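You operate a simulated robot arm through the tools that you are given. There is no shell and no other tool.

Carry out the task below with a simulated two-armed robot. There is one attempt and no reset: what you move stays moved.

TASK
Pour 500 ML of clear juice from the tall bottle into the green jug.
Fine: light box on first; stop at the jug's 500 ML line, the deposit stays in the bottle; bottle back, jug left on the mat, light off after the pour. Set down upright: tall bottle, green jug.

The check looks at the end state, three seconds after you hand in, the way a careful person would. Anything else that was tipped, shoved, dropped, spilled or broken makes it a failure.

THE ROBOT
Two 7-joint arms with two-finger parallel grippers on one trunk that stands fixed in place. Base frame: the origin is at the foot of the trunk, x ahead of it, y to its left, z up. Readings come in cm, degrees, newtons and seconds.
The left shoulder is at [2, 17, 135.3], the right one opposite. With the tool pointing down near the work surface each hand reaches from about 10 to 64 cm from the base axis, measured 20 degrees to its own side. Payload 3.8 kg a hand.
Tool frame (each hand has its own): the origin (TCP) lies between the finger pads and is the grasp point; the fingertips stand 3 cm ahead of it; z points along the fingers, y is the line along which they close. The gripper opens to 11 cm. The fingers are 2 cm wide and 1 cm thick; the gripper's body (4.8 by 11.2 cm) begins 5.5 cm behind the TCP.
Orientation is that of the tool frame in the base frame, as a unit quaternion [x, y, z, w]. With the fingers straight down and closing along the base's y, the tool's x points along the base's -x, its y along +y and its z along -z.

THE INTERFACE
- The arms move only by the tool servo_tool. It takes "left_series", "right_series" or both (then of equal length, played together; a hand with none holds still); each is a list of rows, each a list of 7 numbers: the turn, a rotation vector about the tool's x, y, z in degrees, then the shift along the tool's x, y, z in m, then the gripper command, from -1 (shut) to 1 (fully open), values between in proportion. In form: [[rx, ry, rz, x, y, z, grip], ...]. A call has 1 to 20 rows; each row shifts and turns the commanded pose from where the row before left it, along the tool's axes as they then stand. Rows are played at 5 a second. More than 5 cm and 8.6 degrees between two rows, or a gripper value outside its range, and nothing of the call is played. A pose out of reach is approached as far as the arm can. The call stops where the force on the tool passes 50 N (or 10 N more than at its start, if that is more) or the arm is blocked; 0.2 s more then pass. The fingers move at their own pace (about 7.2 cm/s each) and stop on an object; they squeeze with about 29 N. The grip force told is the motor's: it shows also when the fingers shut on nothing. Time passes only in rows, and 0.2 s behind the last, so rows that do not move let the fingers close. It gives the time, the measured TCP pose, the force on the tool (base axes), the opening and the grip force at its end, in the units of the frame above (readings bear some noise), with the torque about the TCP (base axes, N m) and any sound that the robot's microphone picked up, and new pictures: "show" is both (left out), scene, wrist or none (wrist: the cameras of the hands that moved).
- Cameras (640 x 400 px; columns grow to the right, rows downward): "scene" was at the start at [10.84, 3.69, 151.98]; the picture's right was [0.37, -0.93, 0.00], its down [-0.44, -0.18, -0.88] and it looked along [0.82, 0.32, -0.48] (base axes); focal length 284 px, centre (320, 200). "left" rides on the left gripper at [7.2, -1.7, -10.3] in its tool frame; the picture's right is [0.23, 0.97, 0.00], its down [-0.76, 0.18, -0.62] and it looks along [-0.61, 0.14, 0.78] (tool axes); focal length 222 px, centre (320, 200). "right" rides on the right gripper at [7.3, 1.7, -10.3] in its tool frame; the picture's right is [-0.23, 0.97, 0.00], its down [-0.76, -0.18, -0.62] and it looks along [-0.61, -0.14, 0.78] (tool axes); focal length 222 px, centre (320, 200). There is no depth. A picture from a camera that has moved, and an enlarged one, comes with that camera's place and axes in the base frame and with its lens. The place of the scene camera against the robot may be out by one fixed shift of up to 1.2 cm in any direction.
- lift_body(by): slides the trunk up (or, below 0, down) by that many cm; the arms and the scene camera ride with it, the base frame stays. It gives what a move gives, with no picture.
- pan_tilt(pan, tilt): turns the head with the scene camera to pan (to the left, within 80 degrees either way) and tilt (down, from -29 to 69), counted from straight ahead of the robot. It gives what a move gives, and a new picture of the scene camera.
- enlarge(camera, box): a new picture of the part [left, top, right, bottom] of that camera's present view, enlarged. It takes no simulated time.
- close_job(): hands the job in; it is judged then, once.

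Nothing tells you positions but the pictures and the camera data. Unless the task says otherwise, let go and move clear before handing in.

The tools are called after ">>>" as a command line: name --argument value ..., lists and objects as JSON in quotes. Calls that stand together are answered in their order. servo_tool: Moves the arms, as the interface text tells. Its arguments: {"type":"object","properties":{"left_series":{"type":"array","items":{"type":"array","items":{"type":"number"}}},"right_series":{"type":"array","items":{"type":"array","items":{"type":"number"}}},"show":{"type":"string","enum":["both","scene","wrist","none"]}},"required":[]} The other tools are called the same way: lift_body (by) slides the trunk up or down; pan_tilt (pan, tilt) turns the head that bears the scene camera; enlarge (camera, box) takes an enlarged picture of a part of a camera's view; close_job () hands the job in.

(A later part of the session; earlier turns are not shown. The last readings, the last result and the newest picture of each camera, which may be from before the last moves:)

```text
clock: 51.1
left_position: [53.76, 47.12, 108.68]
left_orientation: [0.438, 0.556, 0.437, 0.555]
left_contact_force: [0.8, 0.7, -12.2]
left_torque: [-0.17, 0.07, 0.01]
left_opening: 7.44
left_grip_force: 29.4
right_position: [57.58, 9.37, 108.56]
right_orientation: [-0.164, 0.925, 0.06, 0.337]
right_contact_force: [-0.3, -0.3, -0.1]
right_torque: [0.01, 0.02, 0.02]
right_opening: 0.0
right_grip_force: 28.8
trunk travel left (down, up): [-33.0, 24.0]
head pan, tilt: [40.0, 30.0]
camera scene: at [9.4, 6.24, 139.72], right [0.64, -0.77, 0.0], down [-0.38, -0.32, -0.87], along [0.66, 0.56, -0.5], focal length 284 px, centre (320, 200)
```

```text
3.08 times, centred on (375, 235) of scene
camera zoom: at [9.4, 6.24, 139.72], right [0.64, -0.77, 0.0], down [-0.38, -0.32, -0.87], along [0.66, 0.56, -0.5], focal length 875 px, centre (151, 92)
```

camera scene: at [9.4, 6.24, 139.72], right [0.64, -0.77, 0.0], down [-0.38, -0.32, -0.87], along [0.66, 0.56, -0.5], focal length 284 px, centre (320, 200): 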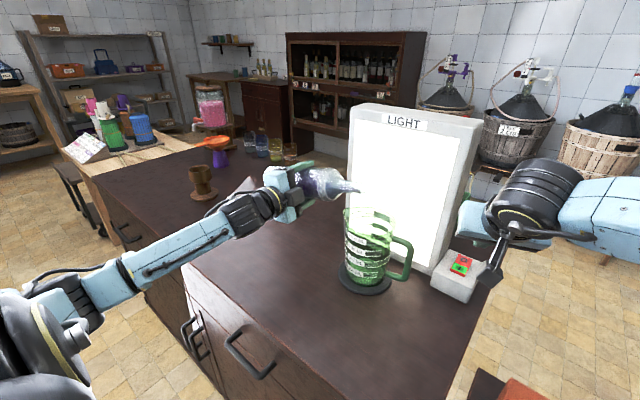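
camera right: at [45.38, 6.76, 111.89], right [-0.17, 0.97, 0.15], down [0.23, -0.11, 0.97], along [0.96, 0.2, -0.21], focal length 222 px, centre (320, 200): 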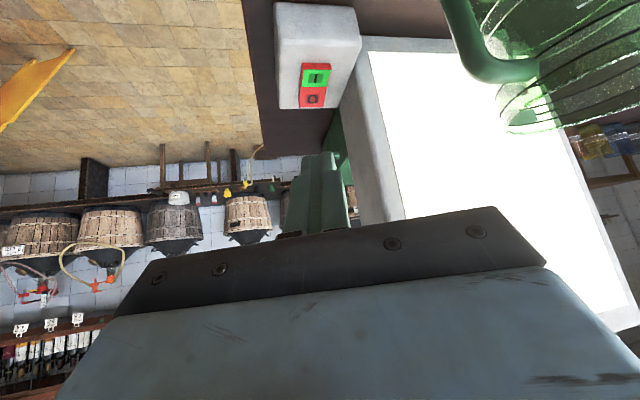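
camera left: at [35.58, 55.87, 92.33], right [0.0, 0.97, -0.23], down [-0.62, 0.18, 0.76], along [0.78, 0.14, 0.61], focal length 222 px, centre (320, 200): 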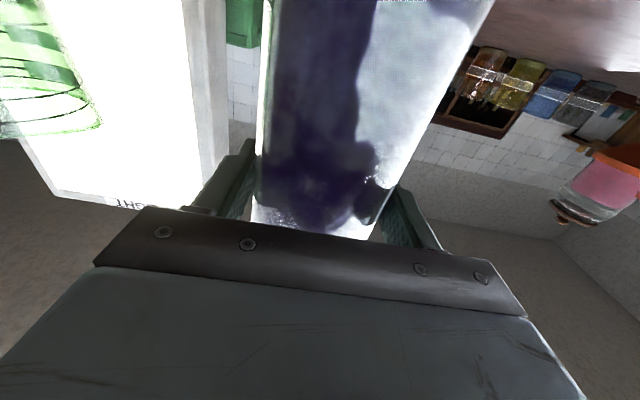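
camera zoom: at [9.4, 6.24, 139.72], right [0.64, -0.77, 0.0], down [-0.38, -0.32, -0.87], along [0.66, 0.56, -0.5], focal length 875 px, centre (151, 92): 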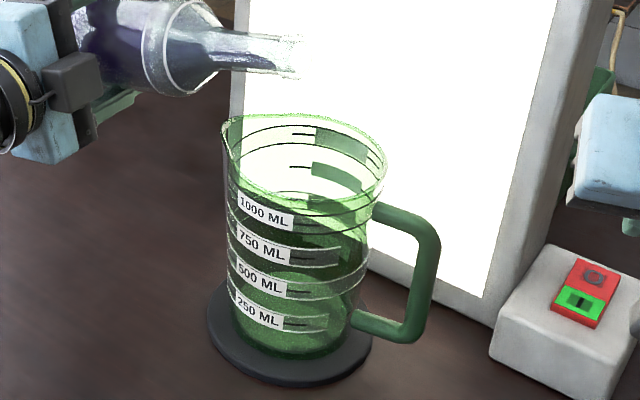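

>>> servo_tool --left_series '[[0, 0, 0.5, 0, 0.00155, 0, -1], [0, 0, 0.5, 0, 0.00155, 0, -1], [0, 0, 0.5, 0, 0.00155, 0, -1], [0, 0, 0, 0, 0, 0, -1], [0, 0, 0, 0, 0, 0, -1]]' --show "scene"

>>> enlarge --camera "scene" --box '[300, 160, 380, 210]'

>>> enlarge --camera "scene" --box '[330, 170, 420, 300]'

```text
clock: 52.3
left_position: [53.73, 47.21, 109.07]
left_orientation: [0.445, 0.55, 0.445, 0.549]
left_contact_force: [0.1, 0.5, -12.0]
left_torque: [-0.16, 0.02, -0.03]
left_opening: 7.45
left_grip_force: 28.7
right_position: [57.63, 9.29, 108.57]
right_orientation: [-0.163, 0.926, 0.06, 0.336]
right_contact_force: [-0.4, 0.0, 0.4]
right_torque: [0.01, 0.03, 0.01]
right_opening: 0.0
right_grip_force: 29.4
trunk travel left (down, up): [-33.0, 24.0]
head pan, tilt: [40.0, 30.0]
camera scene: at [9.4, 6.24, 139.72], right [0.64, -0.77, 0.0], down [-0.38, -0.32, -0.87], along [0.66, 0.56, -0.5], focal length 284 px, centre (320, 200)
```

scene: 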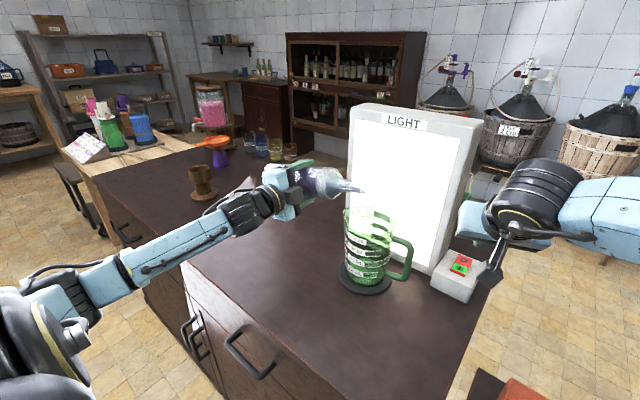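

```text
8.00 times, centred on (340, 185) of scene
camera zoom: at [9.4, 6.24, 139.72], right [0.64, -0.77, 0.0], down [-0.38, -0.32, -0.87], along [0.66, 0.56, -0.5], focal length 2274 px, centre (160, 320)
```

zoom: 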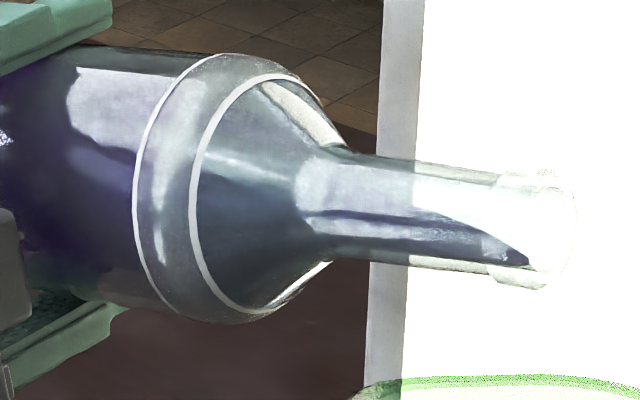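

```text
3.08 times, centred on (375, 235) of scene
camera zoom: at [9.4, 6.24, 139.72], right [0.64, -0.77, 0.0], down [-0.38, -0.32, -0.87], along [0.66, 0.56, -0.5], focal length 875 px, centre (151, 92)
```

zoom: 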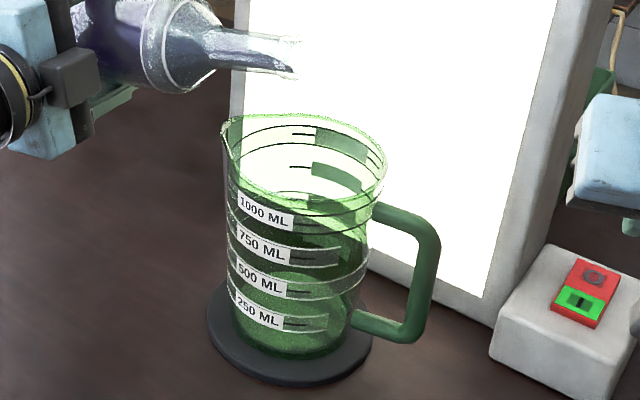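

>>> servo_tool --left_series '[[0, 0, 0.4, 0, 0.00124, 0, -1], [0, 0, 0.4, 0, 0.00124, 0, -1], [0, 0, 0, 0, 0, 0, -1], [0, 0, 0, 0, 0, 0, -1]]' --show "scene"

>>> enlarge --camera "scene" --box '[300, 160, 380, 210]'

>>> enlarge --camera "scene" --box '[330, 170, 420, 300]'

```text
clock: 53.3
left_position: [53.67, 47.33, 109.39]
left_orientation: [0.449, 0.546, 0.448, 0.547]
left_contact_force: [-0.3, -0.2, -12.0]
left_torque: [-0.18, 0.06, 0.03]
left_opening: 7.44
left_grip_force: 28.5
right_position: [57.64, 9.33, 108.57]
right_orientation: [-0.163, 0.926, 0.059, 0.336]
right_contact_force: [-0.2, -0.5, 0.6]
right_torque: [-0.03, -0.01, 0.01]
right_opening: 0.0
right_grip_force: 29.0
trunk travel left (down, up): [-33.0, 24.0]
head pan, tilt: [40.0, 30.0]
camera scene: at [9.4, 6.24, 139.72], right [0.64, -0.77, 0.0], down [-0.38, -0.32, -0.87], along [0.66, 0.56, -0.5], focal length 284 px, centre (320, 200)
```

scene: 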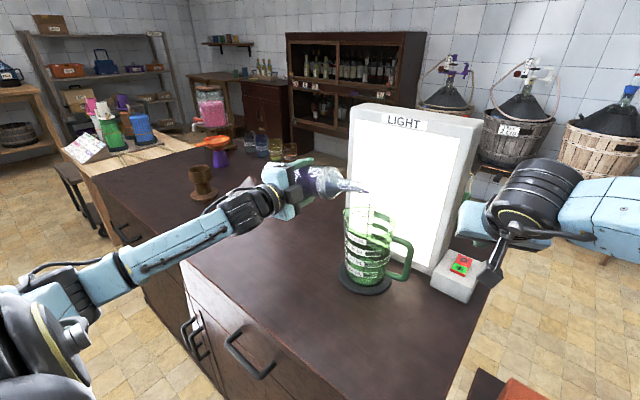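

```text
8.00 times, centred on (340, 185) of scene
camera zoom: at [9.4, 6.24, 139.72], right [0.64, -0.77, 0.0], down [-0.38, -0.32, -0.87], along [0.66, 0.56, -0.5], focal length 2274 px, centre (160, 320)
```

zoom: 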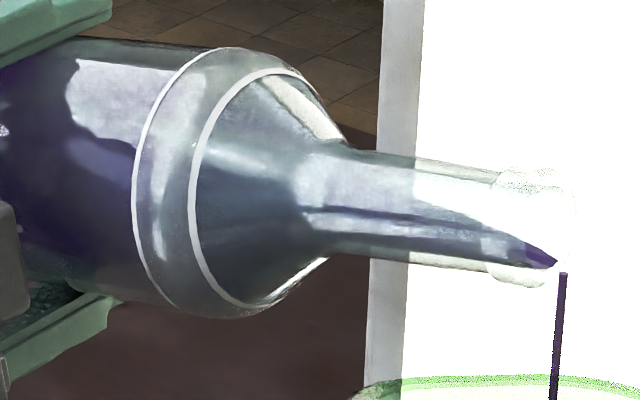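

```text
3.08 times, centred on (375, 235) of scene
camera zoom: at [9.4, 6.24, 139.72], right [0.64, -0.77, 0.0], down [-0.38, -0.32, -0.87], along [0.66, 0.56, -0.5], focal length 875 px, centre (151, 92)
```

zoom: 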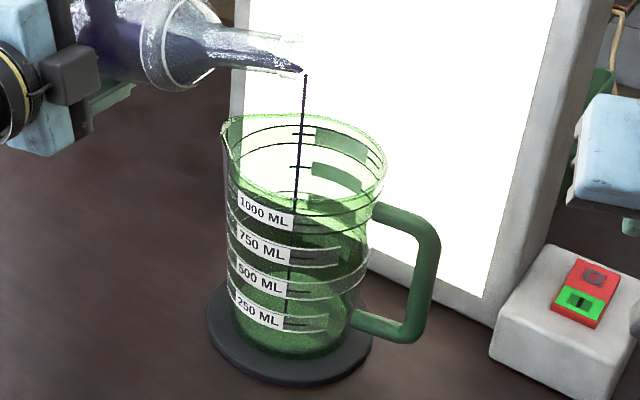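

The pour has started: a thin stream is falling into the middle of the jug. I'll keep tilting very slowly, pivoting about the lip.

>>> servo_tool --left_series '[[0, 0, 0.25, 0, 0.00077, 0, -1], [0, 0, 0.25, 0, 0.00077, 0, -1], [0, 0, 0.25, 0, 0.00077, 0, -1], [0, 0, 0.25, 0, 0.00077, 0, -1], [0, 0, 0, 0, 0, 0, -1], [0, 0, 0, 0, 0, 0, -1], [0, 0, 0, 0, 0, 0, -1], [0, 0, 0, 0, 0, 0, -1]]' --show "scene"

>>> enlarge --camera "scene" --box '[300, 160, 380, 210]'

>>> enlarge --camera "scene" --box '[330, 170, 420, 300]'

```text
clock: 55.1
left_position: [53.67, 47.39, 109.59]
left_orientation: [0.455, 0.543, 0.453, 0.542]
left_contact_force: [-0.2, -0.4, -12.1]
left_torque: [-0.25, 0.04, -0.03]
left_opening: 7.43
left_grip_force: 28.6
right_position: [57.56, 9.33, 108.59]
right_orientation: [-0.163, 0.926, 0.059, 0.337]
right_contact_force: [0.4, -0.5, 0.3]
right_torque: [-0.01, 0.02, -0.01]
right_opening: 0.0
right_grip_force: 28.6
trunk travel left (down, up): [-33.0, 24.0]
head pan, tilt: [40.0, 30.0]
camera scene: at [9.4, 6.24, 139.72], right [0.64, -0.77, 0.0], down [-0.38, -0.32, -0.87], along [0.66, 0.56, -0.5], focal length 284 px, centre (320, 200)
```

scene: 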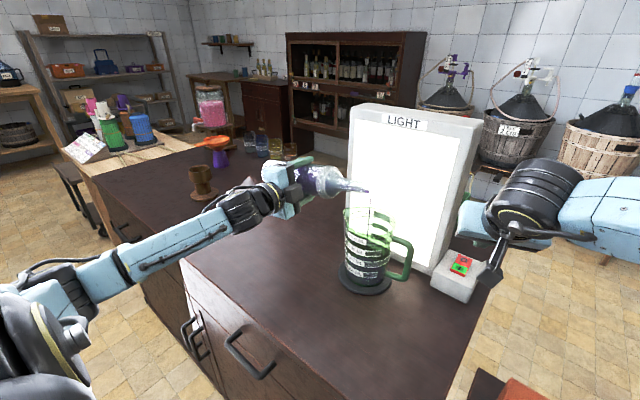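

```text
8.00 times, centred on (340, 185) of scene
camera zoom: at [9.4, 6.24, 139.72], right [0.64, -0.77, 0.0], down [-0.38, -0.32, -0.87], along [0.66, 0.56, -0.5], focal length 2274 px, centre (160, 320)
```

zoom: 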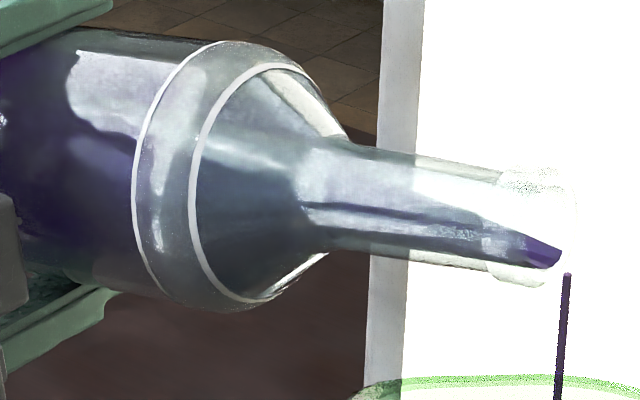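

```text
3.08 times, centred on (375, 235) of scene
camera zoom: at [9.4, 6.24, 139.72], right [0.64, -0.77, 0.0], down [-0.38, -0.32, -0.87], along [0.66, 0.56, -0.5], focal length 875 px, centre (151, 92)
```

zoom: 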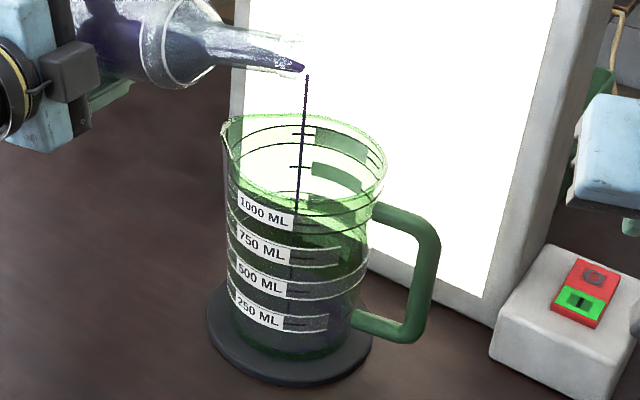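

>>> servo_tool --left_series '[[0, 0, 0.25, 0, 0.00077, 0, -1], [0, 0, 0.25, 0, 0.00077, 0, -1], [0, 0, 0.25, 0, 0.00077, 0, -1], [0, 0, 0.25, 0, 0.00077, 0, -1], [0, 0, 0, 0, 0, 0, -1], [0, 0, 0, 0, 0, 0, -1], [0, 0, 0, 0, 0, 0, -1], [0, 0, 0, 0, 0, 0, -1], [0, 0, 0, 0, 0, 0, -1], [0, 0, 0, 0, 0, 0, -1]]' --show "scene"

>>> enlarge --camera "scene" --box '[260, 160, 380, 220]'

>>> enlarge --camera "scene" --box '[330, 200, 420, 300]'

```text
clock: 57.3
left_position: [53.7, 47.4, 110.11]
left_orientation: [0.459, 0.538, 0.457, 0.539]
left_contact_force: [0.7, -0.6, -12.2]
left_torque: [-0.14, 0.06, 0.0]
left_opening: 7.45
left_grip_force: 29.0
right_position: [57.7, 9.33, 108.48]
right_orientation: [-0.163, 0.925, 0.06, 0.337]
right_contact_force: [0.4, -1.1, -0.4]
right_torque: [-0.01, 0.03, -0.01]
right_opening: 0.0
right_grip_force: 29.2
trunk travel left (down, up): [-33.0, 24.0]
head pan, tilt: [40.0, 30.0]
camera scene: at [9.4, 6.24, 139.72], right [0.64, -0.77, 0.0], down [-0.38, -0.32, -0.87], along [0.66, 0.56, -0.5], focal length 284 px, centre (320, 200)
```

scene: 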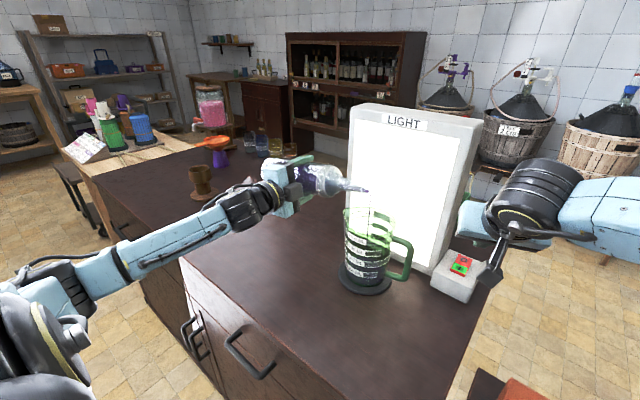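

```text
5.33 times, centred on (320, 190) of scene
camera zoom: at [9.4, 6.24, 139.72], right [0.64, -0.77, 0.0], down [-0.38, -0.32, -0.87], along [0.66, 0.56, -0.5], focal length 1516 px, centre (320, 253)
```

zoom: 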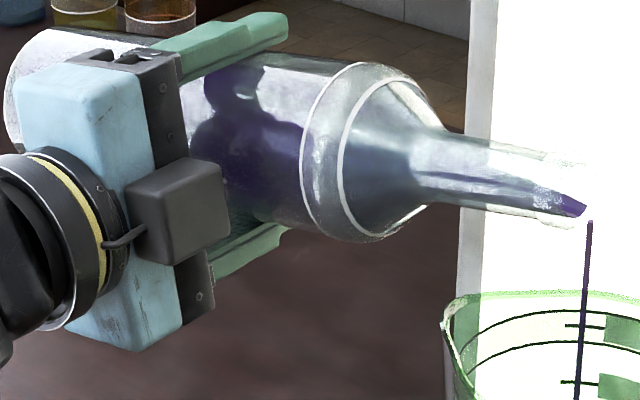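

```text
4.00 times, centred on (375, 250) of scene
camera zoom: at [9.4, 6.24, 139.72], right [0.64, -0.77, 0.0], down [-0.38, -0.32, -0.87], along [0.66, 0.56, -0.5], focal length 1137 px, centre (100, 0)
```

zoom: 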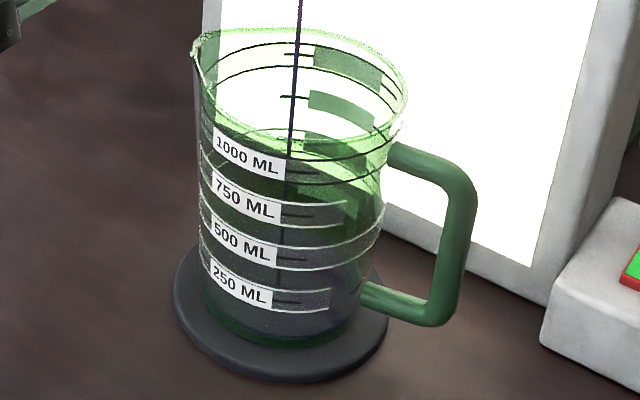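

>>> enlarge --camera "scene" --box '[343, 240, 403, 295]'

>>> servo_tool --left_series '[[0, 0, 0, 0, 0, 0, -1], [0, 0, 0, 0, 0, 0, -1], [0, 0, 0, 0, 0, 0, -1], [0, 0, 0, 0, 0, 0, -1]]' --show "none"

>>> enlarge --camera "scene" --box '[343, 240, 403, 295]'

>>> enlarge --camera "scene" --box '[320, 170, 380, 210]'

```text
7.27 times, centred on (373, 268) of scene
camera zoom: at [9.4, 6.24, 139.72], right [0.64, -0.77, 0.0], down [-0.38, -0.32, -0.87], along [0.66, 0.56, -0.5], focal length 2067 px, centre (-66, -291)
```

zoom: 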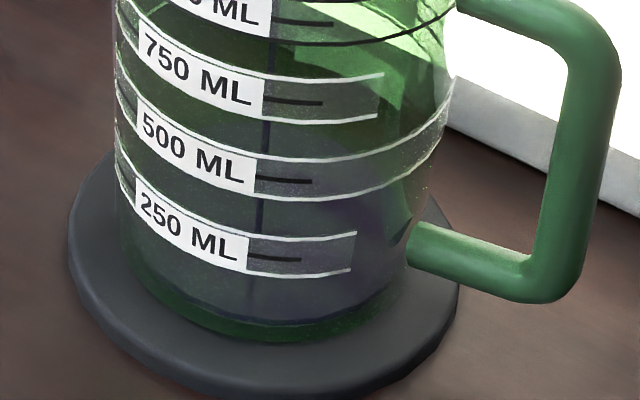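

```text
clock: 58.3
left_position: [53.77, 47.39, 110.07]
left_orientation: [0.458, 0.54, 0.457, 0.538]
left_contact_force: [-0.5, 0.1, -12.1]
left_torque: [-0.2, 0.05, 0.0]
left_opening: 7.43
left_grip_force: 28.5
right_position: [57.64, 9.38, 108.64]
right_orientation: [-0.163, 0.925, 0.06, 0.337]
right_contact_force: [0.7, 0.0, 0.2]
right_torque: [-0.01, 0.01, -0.02]
right_opening: 0.01
right_grip_force: 28.3
trunk travel left (down, up): [-33.0, 24.0]
head pan, tilt: [40.0, 30.0]
```

```text
7.27 times, centred on (373, 268) of scene
camera zoom: at [9.4, 6.24, 139.72], right [0.64, -0.77, 0.0], down [-0.38, -0.32, -0.87], along [0.66, 0.56, -0.5], focal length 2067 px, centre (-66, -291)
```

zoom: 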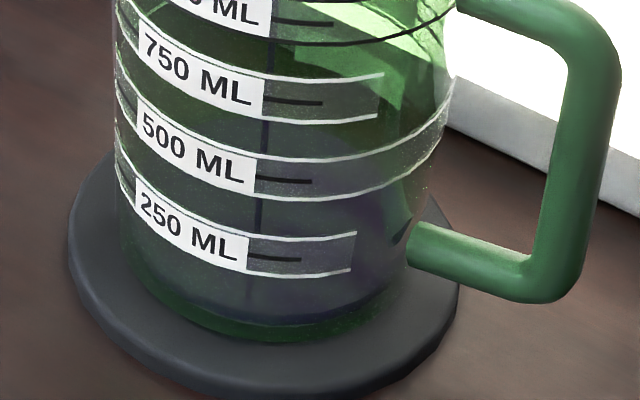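

```text
10.00 times, centred on (350, 190) of scene
camera zoom: at [9.4, 6.24, 139.72], right [0.64, -0.77, 0.0], down [-0.38, -0.32, -0.87], along [0.66, 0.56, -0.5], focal length 2842 px, centre (20, 300)
```

zoom: 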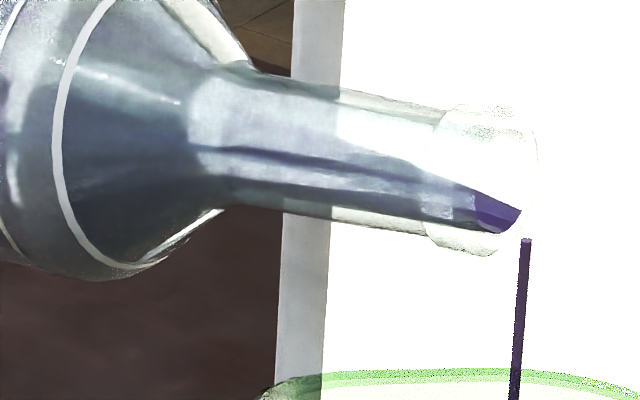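

>>> servo_tool --left_series '[[0, 0, 0.2, 0, 0.00062, 0, -1], [0, 0, 0.2, 0, 0.00062, 0, -1], [0, 0, 0.2, 0, 0.00062, 0, -1], [0, 0, 0.2, 0, 0.00062, 0, -1], [0, 0, 0.2, 0, 0.00062, 0, -1], [0, 0, 0, 0, 0, 0, -1], [0, 0, 0, 0, 0, 0, -1], [0, 0, 0, 0, 0, 0, -1], [0, 0, 0, 0, 0, 0, -1], [0, 0, 0, 0, 0, 0, -1], [0, 0, 0, 0, 0, 0, -1], [0, 0, 0, 0, 0, 0, -1]]' --show "scene"

>>> enlarge --camera "scene" --box '[343, 240, 403, 295]'

>>> enlarge --camera "scene" --box '[260, 160, 380, 220]'

```text
clock: 60.9
left_position: [53.64, 47.55, 110.26]
left_orientation: [0.463, 0.535, 0.463, 0.534]
left_contact_force: [-0.2, 0.0, -11.9]
left_torque: [-0.16, 0.02, 0.0]
left_opening: 7.42
left_grip_force: 28.4
right_position: [57.52, 9.33, 108.7]
right_orientation: [-0.164, 0.925, 0.06, 0.337]
right_contact_force: [0.1, -0.4, 0.8]
right_torque: [-0.01, 0.04, 0.0]
right_opening: 0.01
right_grip_force: 28.7
trunk travel left (down, up): [-33.0, 24.0]
head pan, tilt: [40.0, 30.0]
camera scene: at [9.4, 6.24, 139.72], right [0.64, -0.77, 0.0], down [-0.38, -0.32, -0.87], along [0.66, 0.56, -0.5], focal length 284 px, centre (320, 200)
```

scene: 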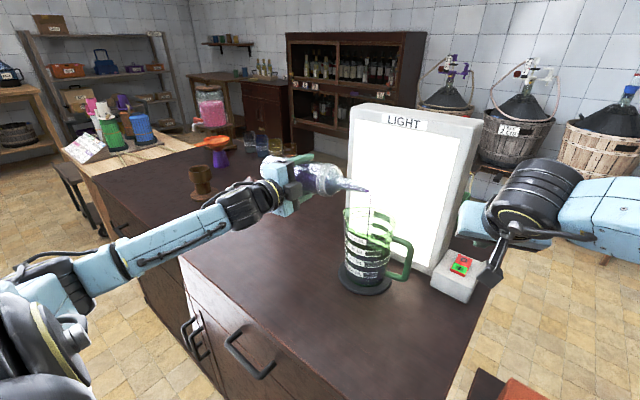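

```text
7.27 times, centred on (373, 268) of scene
camera zoom: at [9.4, 6.24, 139.72], right [0.64, -0.77, 0.0], down [-0.38, -0.32, -0.87], along [0.66, 0.56, -0.5], focal length 2067 px, centre (-66, -291)
```

zoom: 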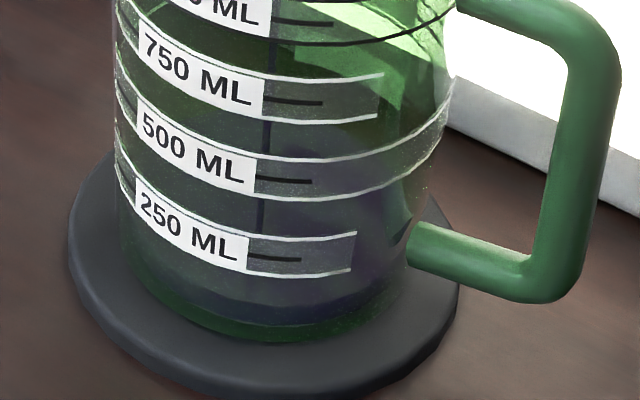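

```text
5.33 times, centred on (320, 190) of scene
camera zoom: at [9.4, 6.24, 139.72], right [0.64, -0.77, 0.0], down [-0.38, -0.32, -0.87], along [0.66, 0.56, -0.5], focal length 1516 px, centre (320, 253)
```

zoom: 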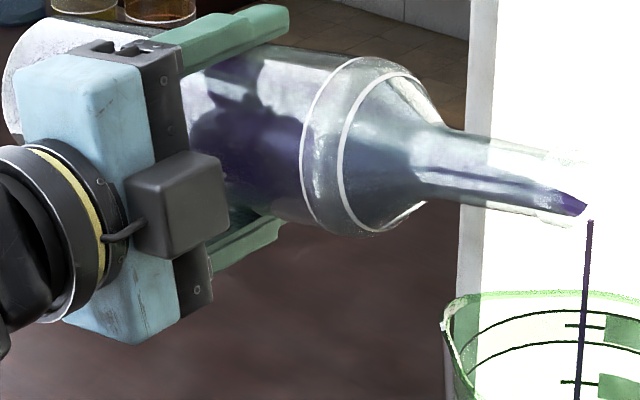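

The pour is thin and steady, at perhaps 100 mL so far, but the level is hard to read from above. While the bottle holds still I'll bring the right wrist camera round to the front of the jug for a near-level view.

>>> servo_tool --right_series '[[0, 0, 0, 0.0202, 0.0096, -0.0169, -1], [0, 0, 0, 0.0202, 0.0096, -0.0169, -1], [0, 0, 0, 0.0202, 0.0096, -0.0169, -1], [0, 0, 0, 0.0202, 0.0096, -0.0169, -1], [0, 0, 0, 0.0202, 0.0096, -0.0169, -1], [-2.41, 0, -2.87, -0.0005, 0.026, 0.0158, -1], [-2.41, 0, -2.87, -0.0018, 0.0252, 0.0169, -1], [-2.41, 0, -2.87, -0.003, 0.0244, 0.0179, -1], [-2.41, 0, -2.87, -0.0042, 0.0234, 0.0189, -1]]' --show "both"

>>> enlarge --camera "right" --box '[260, 50, 480, 210]'

>>> enlarge --camera "scene" --box '[260, 160, 420, 300]'

```text
clock: 62.9
left_position: [53.58, 47.5, 110.34]
left_orientation: [0.463, 0.535, 0.462, 0.534]
left_contact_force: [-0.9, 0.4, -12.0]
left_torque: [-0.16, 0.0, -0.01]
left_opening: 7.44
left_grip_force: 29.1
right_position: [44.08, 20.8, 104.1]
right_orientation: [-0.283, 0.896, 0.103, 0.326]
right_contact_force: [-0.3, 0.0, 0.8]
right_torque: [0.0, 0.0, -0.01]
right_opening: 0.02
right_grip_force: 29.0
trunk travel left (down, up): [-33.0, 24.0]
head pan, tilt: [40.0, 30.0]
camera scene: at [9.39, 6.28, 139.72], right [0.64, -0.77, 0.0], down [-0.38, -0.32, -0.87], along [0.66, 0.56, -0.5], focal length 284 px, centre (320, 200)
camera right: at [33.13, 15.19, 107.22], right [-0.42, 0.9, 0.15], down [0.25, -0.04, 0.97], along [0.87, 0.44, -0.21], focal length 222 px, centre (320, 200)
```

scene: 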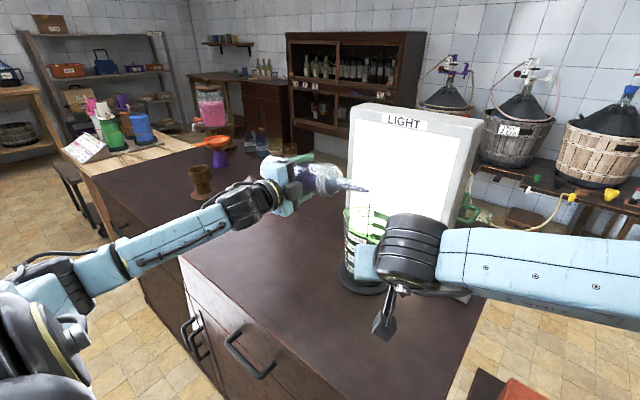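
right: 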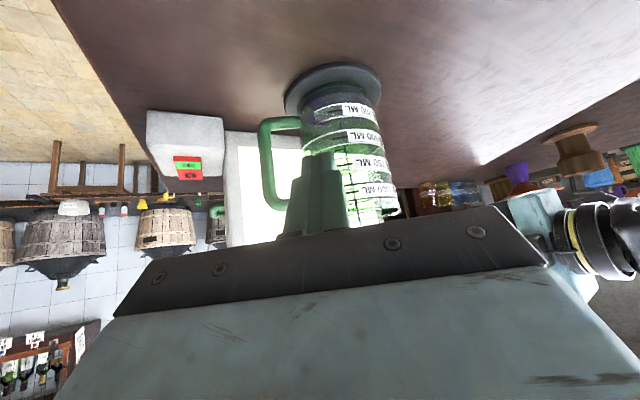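

```text
2.50 times, centred on (370, 130) of right
camera zoom: at [33.13, 15.19, 107.22], right [-0.42, 0.9, 0.15], down [0.25, -0.04, 0.97], along [0.87, 0.44, -0.21], focal length 555 px, centre (195, 375)
```

zoom: 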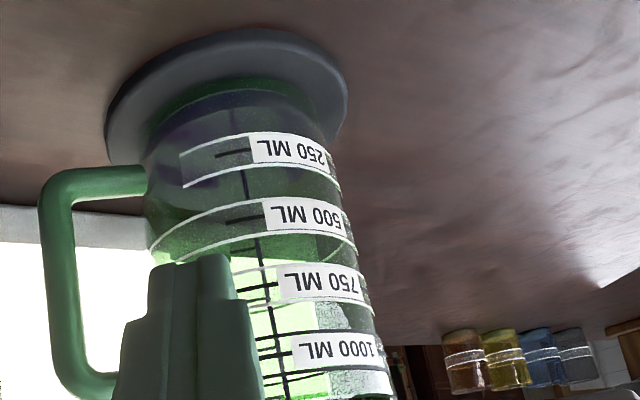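

```text
2.86 times, centred on (340, 230) of scene
camera zoom: at [9.39, 6.28, 139.72], right [0.64, -0.77, 0.0], down [-0.38, -0.32, -0.87], along [0.66, 0.56, -0.5], focal length 812 px, centre (263, 114)
```

zoom: 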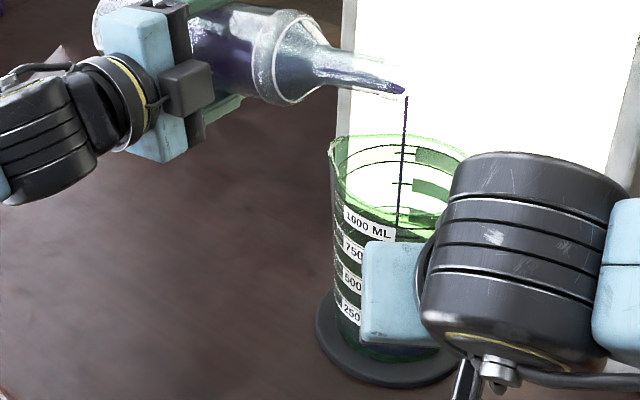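

>>> enlarge --camera "right" --box '[300, 70, 390, 150]'

```text
5.00 times, centred on (345, 110) of right
camera zoom: at [33.13, 15.19, 107.22], right [-0.42, 0.9, 0.15], down [0.25, -0.04, 0.97], along [0.87, 0.44, -0.21], focal length 1111 px, centre (195, 650)
```

zoom: 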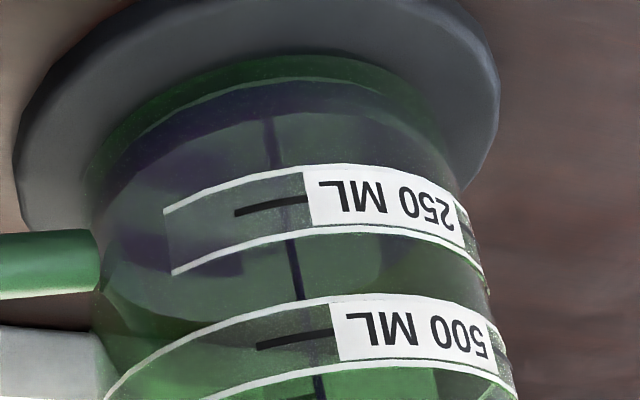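

This view is good: upside-down, but the purple band at the base shows roughly 70 mL so far. I'll continue tilting slowly and check from both views.

>>> servo_tool --left_series '[[0, 0, 0.2, 0, 0.00062, 0, -1], [0, 0, 0.2, 0, 0.00062, 0, -1], [0, 0, 0.2, 0, 0.00062, 0, -1], [0, 0, 0.2, 0, 0.00062, 0, -1], [0, 0, 0.2, 0, 0.00062, 0, -1], [0, 0, 0.2, 0, 0.00062, 0, -1], [0, 0, 0.2, 0, 0.00062, 0, -1], [0, 0, 0.2, 0, 0.00062, 0, -1], [0, 0, 0, 0, 0, 0, -1], [0, 0, 0, 0, 0, 0, -1], [0, 0, 0, 0, 0, 0, -1], [0, 0, 0, 0, 0, 0, -1]]' --show "none"

>>> enlarge --camera "right" --box '[300, 70, 390, 150]'

>>> enlarge --camera "scene" --box '[260, 160, 400, 240]'

```text
clock: 65.5
left_position: [53.63, 47.61, 110.81]
left_orientation: [0.471, 0.528, 0.47, 0.528]
left_contact_force: [0.1, 0.4, -11.2]
left_torque: [-0.13, 0.01, 0.02]
left_opening: 7.41
left_grip_force: 29.3
right_position: [44.12, 20.69, 104.01]
right_orientation: [-0.282, 0.896, 0.103, 0.327]
right_contact_force: [0.2, 0.5, 0.6]
right_torque: [-0.03, 0.03, -0.04]
right_opening: 0.01
right_grip_force: 29.2
trunk travel left (down, up): [-33.0, 24.0]
head pan, tilt: [40.0, 30.0]
```

```text
5.00 times, centred on (345, 110) of right
camera zoom: at [33.13, 15.14, 107.25], right [-0.41, 0.9, 0.15], down [0.25, -0.04, 0.97], along [0.87, 0.44, -0.21], focal length 1111 px, centre (195, 650)
```

zoom: 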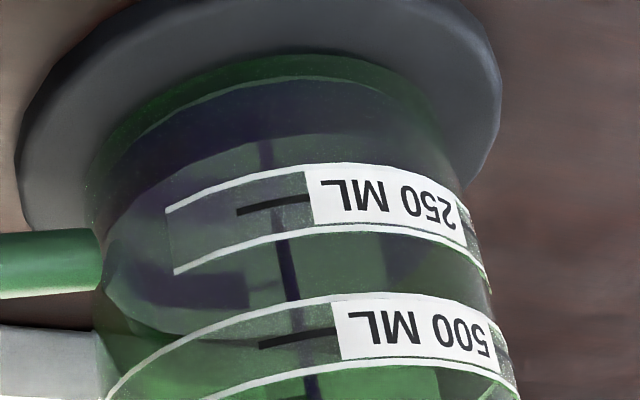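

```text
4.57 times, centred on (330, 200) of scene
camera zoom: at [9.4, 6.24, 139.72], right [0.64, -0.77, 0.0], down [-0.38, -0.32, -0.87], along [0.66, 0.56, -0.5], focal length 1299 px, centre (274, 200)
```

zoom: 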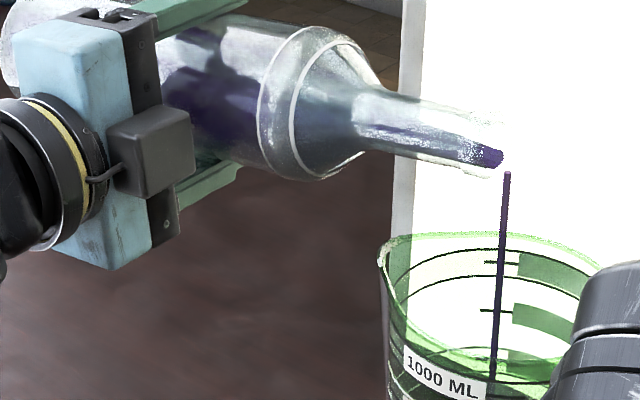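

>>> servo_tool --left_series '[[0, 0, 0.2, 0, 0.00062, 0, -1], [0, 0, 0.2, 0, 0.00062, 0, -1], [0, 0, 0.2, 0, 0.00062, 0, -1], [0, 0, 0.2, 0, 0.00062, 0, -1], [0, 0, 0, 0, 0, 0, -1], [0, 0, 0, 0, 0, 0, -1], [0, 0, 0, 0, 0, 0, -1], [0, 0, 0, 0, 0, 0, -1], [0, 0, 0, 0, 0, 0, -1], [0, 0, 0, 0, 0, 0, -1]]' --show "none"

>>> enlarge --camera "right" --box '[300, 70, 390, 150]'

>>> enlarge --camera "scene" --box '[260, 160, 400, 240]'

```text
clock: 67.7
left_position: [53.68, 47.64, 110.91]
left_orientation: [0.475, 0.525, 0.474, 0.524]
left_contact_force: [0.2, 0.6, -10.4]
left_torque: [-0.19, 0.02, 0.01]
left_opening: 7.42
left_grip_force: 29.0
right_position: [44.09, 20.62, 104.04]
right_orientation: [-0.281, 0.896, 0.102, 0.327]
right_contact_force: [0.1, -0.3, -0.1]
right_torque: [0.0, -0.02, 0.0]
right_opening: 0.0
right_grip_force: 29.5
trunk travel left (down, up): [-33.0, 24.0]
head pan, tilt: [40.0, 30.0]
```

```text
5.00 times, centred on (345, 110) of right
camera zoom: at [33.13, 15.14, 107.25], right [-0.41, 0.9, 0.15], down [0.25, -0.04, 0.97], along [0.87, 0.44, -0.21], focal length 1111 px, centre (195, 650)
```

zoom: 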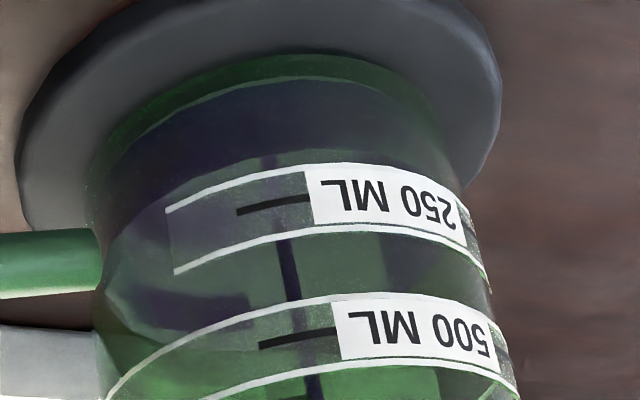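

```text
4.57 times, centred on (330, 200) of scene
camera zoom: at [9.39, 6.23, 139.72], right [0.64, -0.77, 0.0], down [-0.38, -0.32, -0.87], along [0.66, 0.56, -0.5], focal length 1299 px, centre (274, 200)
```

zoom: 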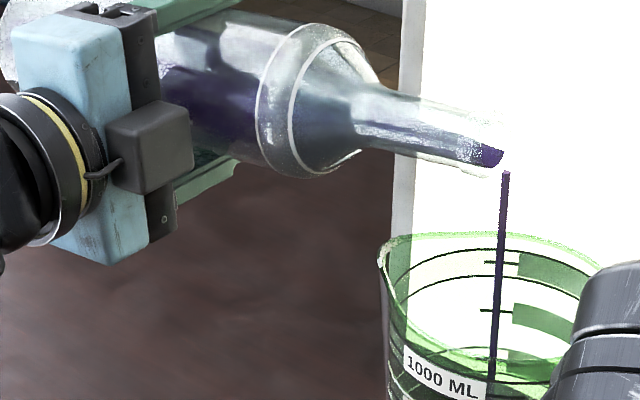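

>>> servo_tool --left_series '[[0, 0, 0.2, 0, 0.00062, 0, -1], [0, 0, 0.2, 0, 0.00062, 0, -1], [0, 0, 0.2, 0, 0.00062, 0, -1], [0, 0, 0.2, 0, 0.00062, 0, -1], [0, 0, 0.2, 0, 0.00062, 0, -1], [0, 0, 0, 0, 0, 0, -1], [0, 0, 0, 0, 0, 0, -1], [0, 0, 0, 0, 0, 0, -1], [0, 0, 0, 0, 0, 0, -1], [0, 0, 0, 0, 0, 0, -1]]' --show "none"

>>> enlarge --camera "right" --box '[300, 70, 390, 150]'

>>> enlarge --camera "scene" --box '[260, 160, 400, 240]'

```text
clock: 69.9
left_position: [53.7, 47.66, 111.25]
left_orientation: [0.48, 0.521, 0.477, 0.52]
left_contact_force: [-0.1, 0.5, -9.8]
left_torque: [-0.15, 0.0, 0.0]
left_opening: 7.45
left_grip_force: 29.1
right_position: [44.17, 20.52, 104.11]
right_orientation: [-0.282, 0.897, 0.102, 0.325]
right_contact_force: [0.4, 0.5, 0.0]
right_torque: [0.0, 0.01, 0.05]
right_opening: 0.0
right_grip_force: 28.7
trunk travel left (down, up): [-33.0, 24.0]
head pan, tilt: [40.0, 30.0]
```

```text
5.00 times, centred on (345, 110) of right
camera zoom: at [33.12, 15.13, 107.25], right [-0.41, 0.9, 0.15], down [0.25, -0.04, 0.97], along [0.87, 0.44, -0.21], focal length 1111 px, centre (195, 650)
```

zoom: 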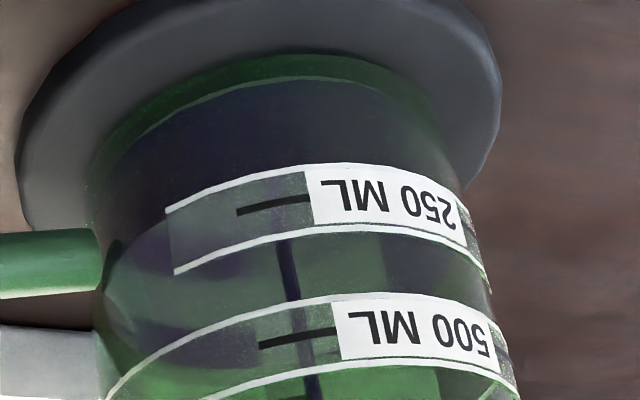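

```text
4.57 times, centred on (330, 200) of scene
camera zoom: at [9.39, 6.23, 139.73], right [0.64, -0.77, 0.0], down [-0.38, -0.32, -0.87], along [0.66, 0.56, -0.5], focal length 1299 px, centre (274, 200)
```

zoom: 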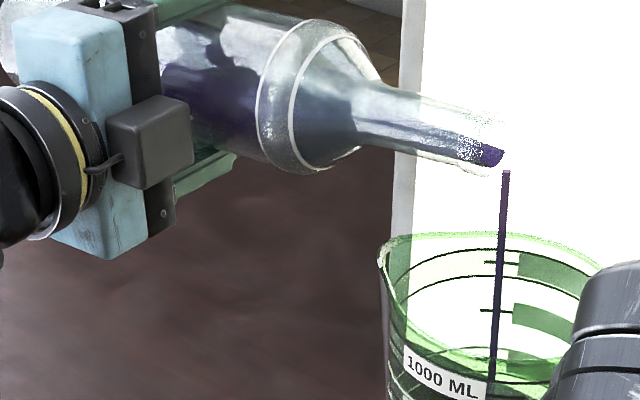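

>>> servo_tool --left_series '[[0, 0, 0.2, 0, 0.00062, 0, -1], [0, 0, 0.2, 0, 0.00062, 0, -1], [0, 0, 0.2, 0, 0.00062, 0, -1], [0, 0, 0.2, 0, 0.00062, 0, -1], [0, 0, 0.2, 0, 0.00062, 0, -1], [0, 0, 0, 0, 0, 0, -1], [0, 0, 0, 0, 0, 0, -1], [0, 0, 0, 0, 0, 0, -1], [0, 0, 0, 0, 0, 0, -1], [0, 0, 0, 0, 0, 0, -1]]' --show "none"

>>> enlarge --camera "right" --box '[300, 70, 390, 150]'

>>> enlarge --camera "scene" --box '[260, 150, 400, 230]'

```text
clock: 72.1
left_position: [53.68, 47.63, 111.75]
left_orientation: [0.483, 0.517, 0.483, 0.516]
left_contact_force: [-0.2, 0.2, -10.0]
left_torque: [-0.11, 0.08, 0.01]
left_opening: 7.45
left_grip_force: 29.4
right_position: [44.09, 20.58, 104.14]
right_orientation: [-0.282, 0.896, 0.102, 0.326]
right_contact_force: [-0.1, -0.7, 0.9]
right_torque: [-0.03, -0.04, -0.04]
right_opening: 0.0
right_grip_force: 29.2
trunk travel left (down, up): [-33.0, 24.0]
head pan, tilt: [40.0, 30.0]
```

```text
5.00 times, centred on (345, 110) of right
camera zoom: at [33.12, 15.13, 107.25], right [-0.41, 0.9, 0.15], down [0.25, -0.04, 0.97], along [0.87, 0.44, -0.21], focal length 1111 px, centre (195, 650)
```

zoom: 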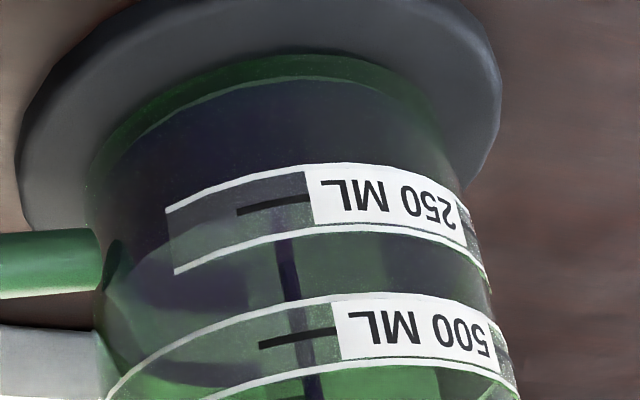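

```text
4.57 times, centred on (330, 190) of scene
camera zoom: at [9.38, 6.23, 139.73], right [0.64, -0.77, 0.0], down [-0.38, -0.32, -0.87], along [0.66, 0.56, -0.5], focal length 1299 px, centre (274, 246)
```

zoom: 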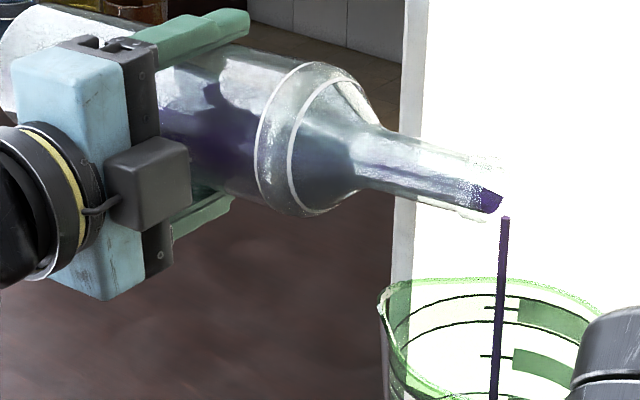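

>>> servo_tool --left_series '[[0, 0, 0.2, 0, 0.00062, 0, -1], [0, 0, 0.2, 0, 0.00062, 0, -1], [0, 0, 0.2, 0, 0.00062, 0, -1], [0, 0, 0.2, 0, 0.00062, 0, -1], [0, 0, 0.2, 0, 0.00062, 0, -1], [0, 0, 0, 0, 0, 0, -1], [0, 0, 0, 0, 0, 0, -1], [0, 0, 0, 0, 0, 0, -1], [0, 0, 0, 0, 0, 0, -1], [0, 0, 0, 0, 0, 0, -1]]' --show "none"

>>> enlarge --camera "right" --box '[300, 70, 390, 150]'

>>> enlarge --camera "scene" --box '[260, 150, 400, 230]'

```text
clock: 74.3
left_position: [53.56, 47.56, 111.85]
left_orientation: [0.488, 0.513, 0.487, 0.512]
left_contact_force: [-0.1, -0.6, -9.4]
left_torque: [-0.09, 0.02, 0.04]
left_opening: 7.45
left_grip_force: 29.2
right_position: [44.11, 20.66, 104.05]
right_orientation: [-0.282, 0.896, 0.102, 0.326]
right_contact_force: [0.1, 0.1, 0.2]
right_torque: [0.01, -0.03, 0.02]
right_opening: 0.02
right_grip_force: 29.0
trunk travel left (down, up): [-33.0, 24.0]
head pan, tilt: [40.0, 30.0]
```

```text
5.00 times, centred on (345, 110) of right
camera zoom: at [33.12, 15.13, 107.26], right [-0.41, 0.9, 0.15], down [0.25, -0.04, 0.97], along [0.87, 0.44, -0.21], focal length 1111 px, centre (195, 650)
```

zoom: 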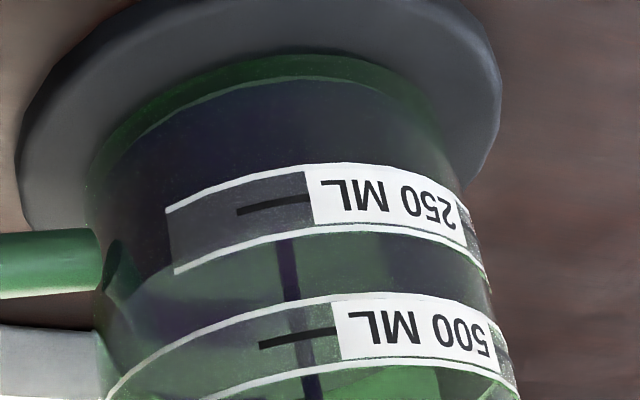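

```text
4.57 times, centred on (330, 190) of scene
camera zoom: at [9.38, 6.22, 139.73], right [0.64, -0.77, 0.0], down [-0.38, -0.32, -0.87], along [0.66, 0.56, -0.5], focal length 1299 px, centre (274, 246)
```

zoom: 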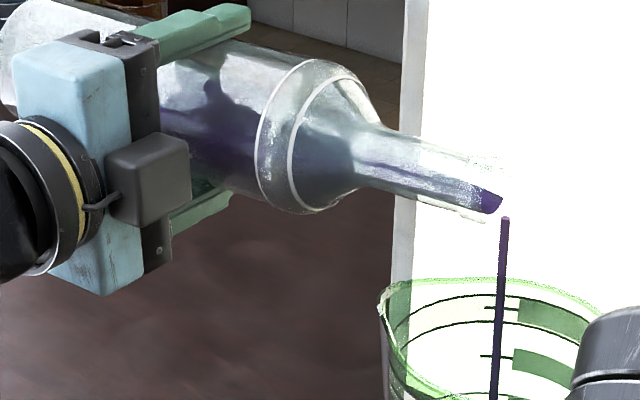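

>>> servo_tool --left_series '[[0, 0, 0.2, 0, 0.00062, 0, -1], [0, 0, 0.2, 0, 0.00062, 0, -1], [0, 0, 0.2, 0, 0.00062, 0, -1], [0, 0, 0.2, 0, 0.00062, 0, -1], [0, 0, 0, 0, 0, 0, -1], [0, 0, 0, 0, 0, 0, -1], [0, 0, 0, 0, 0, 0, -1], [0, 0, 0, 0, 0, 0, -1], [0, 0, 0, 0, 0, 0, -1]]' --show "none"

>>> enlarge --camera "right" --box '[300, 70, 390, 150]'

>>> enlarge --camera "scene" --box '[260, 150, 400, 230]'

```text
clock: 76.3
left_position: [53.66, 47.65, 112.22]
left_orientation: [0.492, 0.509, 0.491, 0.508]
left_contact_force: [0.4, 0.3, -9.2]
left_torque: [-0.12, 0.02, -0.01]
left_opening: 7.45
left_grip_force: 28.5
right_position: [44.15, 20.67, 104.06]
right_orientation: [-0.282, 0.897, 0.103, 0.325]
right_contact_force: [0.5, 0.3, 0.2]
right_torque: [0.0, -0.02, 0.01]
right_opening: 0.0
right_grip_force: 29.0
trunk travel left (down, up): [-33.0, 24.0]
head pan, tilt: [40.0, 30.0]
```

```text
5.00 times, centred on (345, 110) of right
camera zoom: at [33.12, 15.13, 107.26], right [-0.41, 0.9, 0.15], down [0.25, -0.04, 0.97], along [0.87, 0.44, -0.21], focal length 1111 px, centre (195, 650)
```

zoom: 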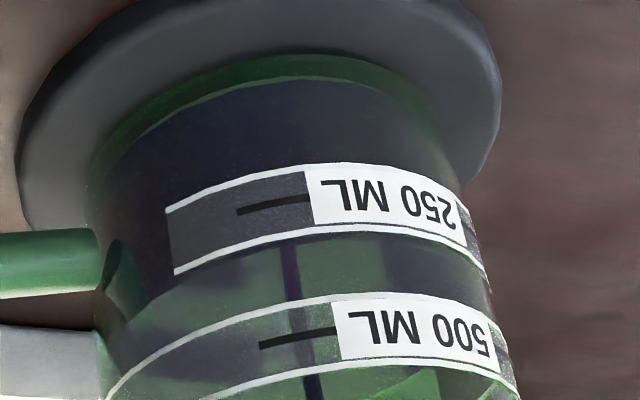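

```text
4.57 times, centred on (330, 190) of scene
camera zoom: at [9.38, 6.22, 139.73], right [0.64, -0.77, 0.0], down [-0.38, -0.32, -0.87], along [0.66, 0.56, -0.5], focal length 1299 px, centre (274, 246)
```

zoom: 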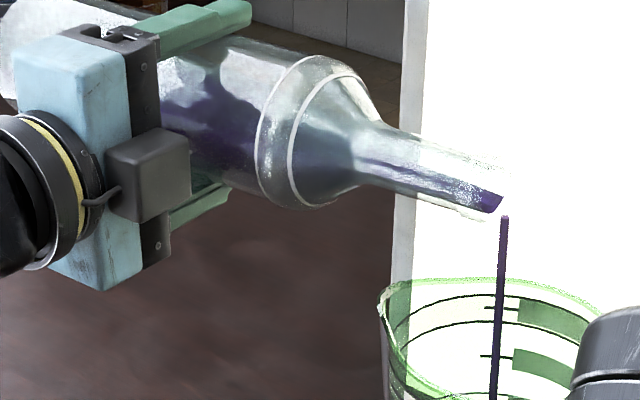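

>>> servo_tool --left_series '[[0, 0, 0.2, 0, 0.00062, 0, -1], [0, 0, 0.2, 0, 0.00062, 0, -1], [0, 0, 0.2, 0, 0.00062, 0, -1], [0, 0, 0.2, 0, 0.00062, 0, -1], [0, 0, 0.2, 0, 0.00062, 0, -1], [0, 0, 0, 0, 0, 0, -1], [0, 0, 0, 0, 0, 0, -1], [0, 0, 0, 0, 0, 0, -1], [0, 0, 0, 0, 0, 0, -1]]' --show "none"

>>> enlarge --camera "right" --box '[300, 80, 390, 160]'

>>> enlarge --camera "scene" --box '[260, 150, 400, 230]'

```text
clock: 78.3
left_position: [53.71, 47.68, 112.64]
left_orientation: [0.496, 0.506, 0.495, 0.503]
left_contact_force: [-0.3, -0.5, -8.2]
left_torque: [-0.12, 0.04, 0.0]
left_opening: 7.4
left_grip_force: 29.1
right_position: [44.08, 20.65, 103.96]
right_orientation: [-0.282, 0.896, 0.102, 0.326]
right_contact_force: [-0.3, 0.1, -0.4]
right_torque: [0.0, 0.02, -0.03]
right_opening: 0.0
right_grip_force: 29.0
trunk travel left (down, up): [-33.0, 24.0]
head pan, tilt: [40.0, 30.0]
```

```text
5.00 times, centred on (345, 120) of right
camera zoom: at [33.11, 15.12, 107.26], right [-0.41, 0.9, 0.15], down [0.25, -0.04, 0.97], along [0.87, 0.44, -0.21], focal length 1111 px, centre (195, 600)
```

zoom: 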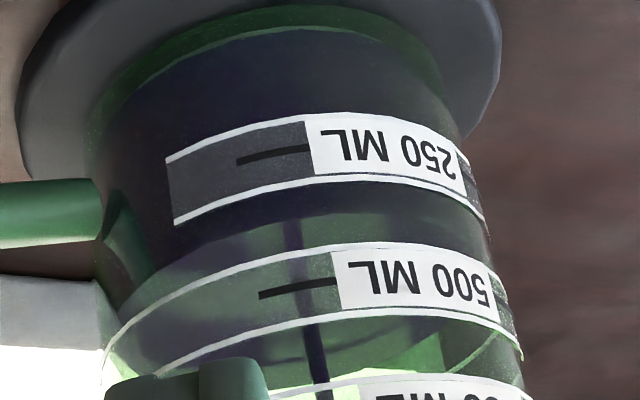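

```text
4.57 times, centred on (330, 190) of scene
camera zoom: at [9.37, 6.22, 139.73], right [0.64, -0.77, 0.0], down [-0.38, -0.32, -0.87], along [0.66, 0.56, -0.5], focal length 1299 px, centre (274, 246)
```

zoom: 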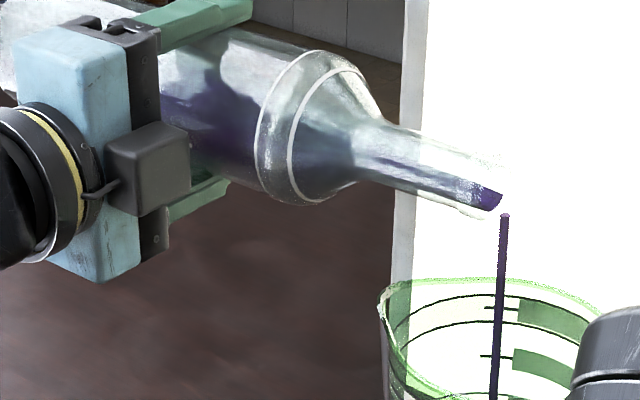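

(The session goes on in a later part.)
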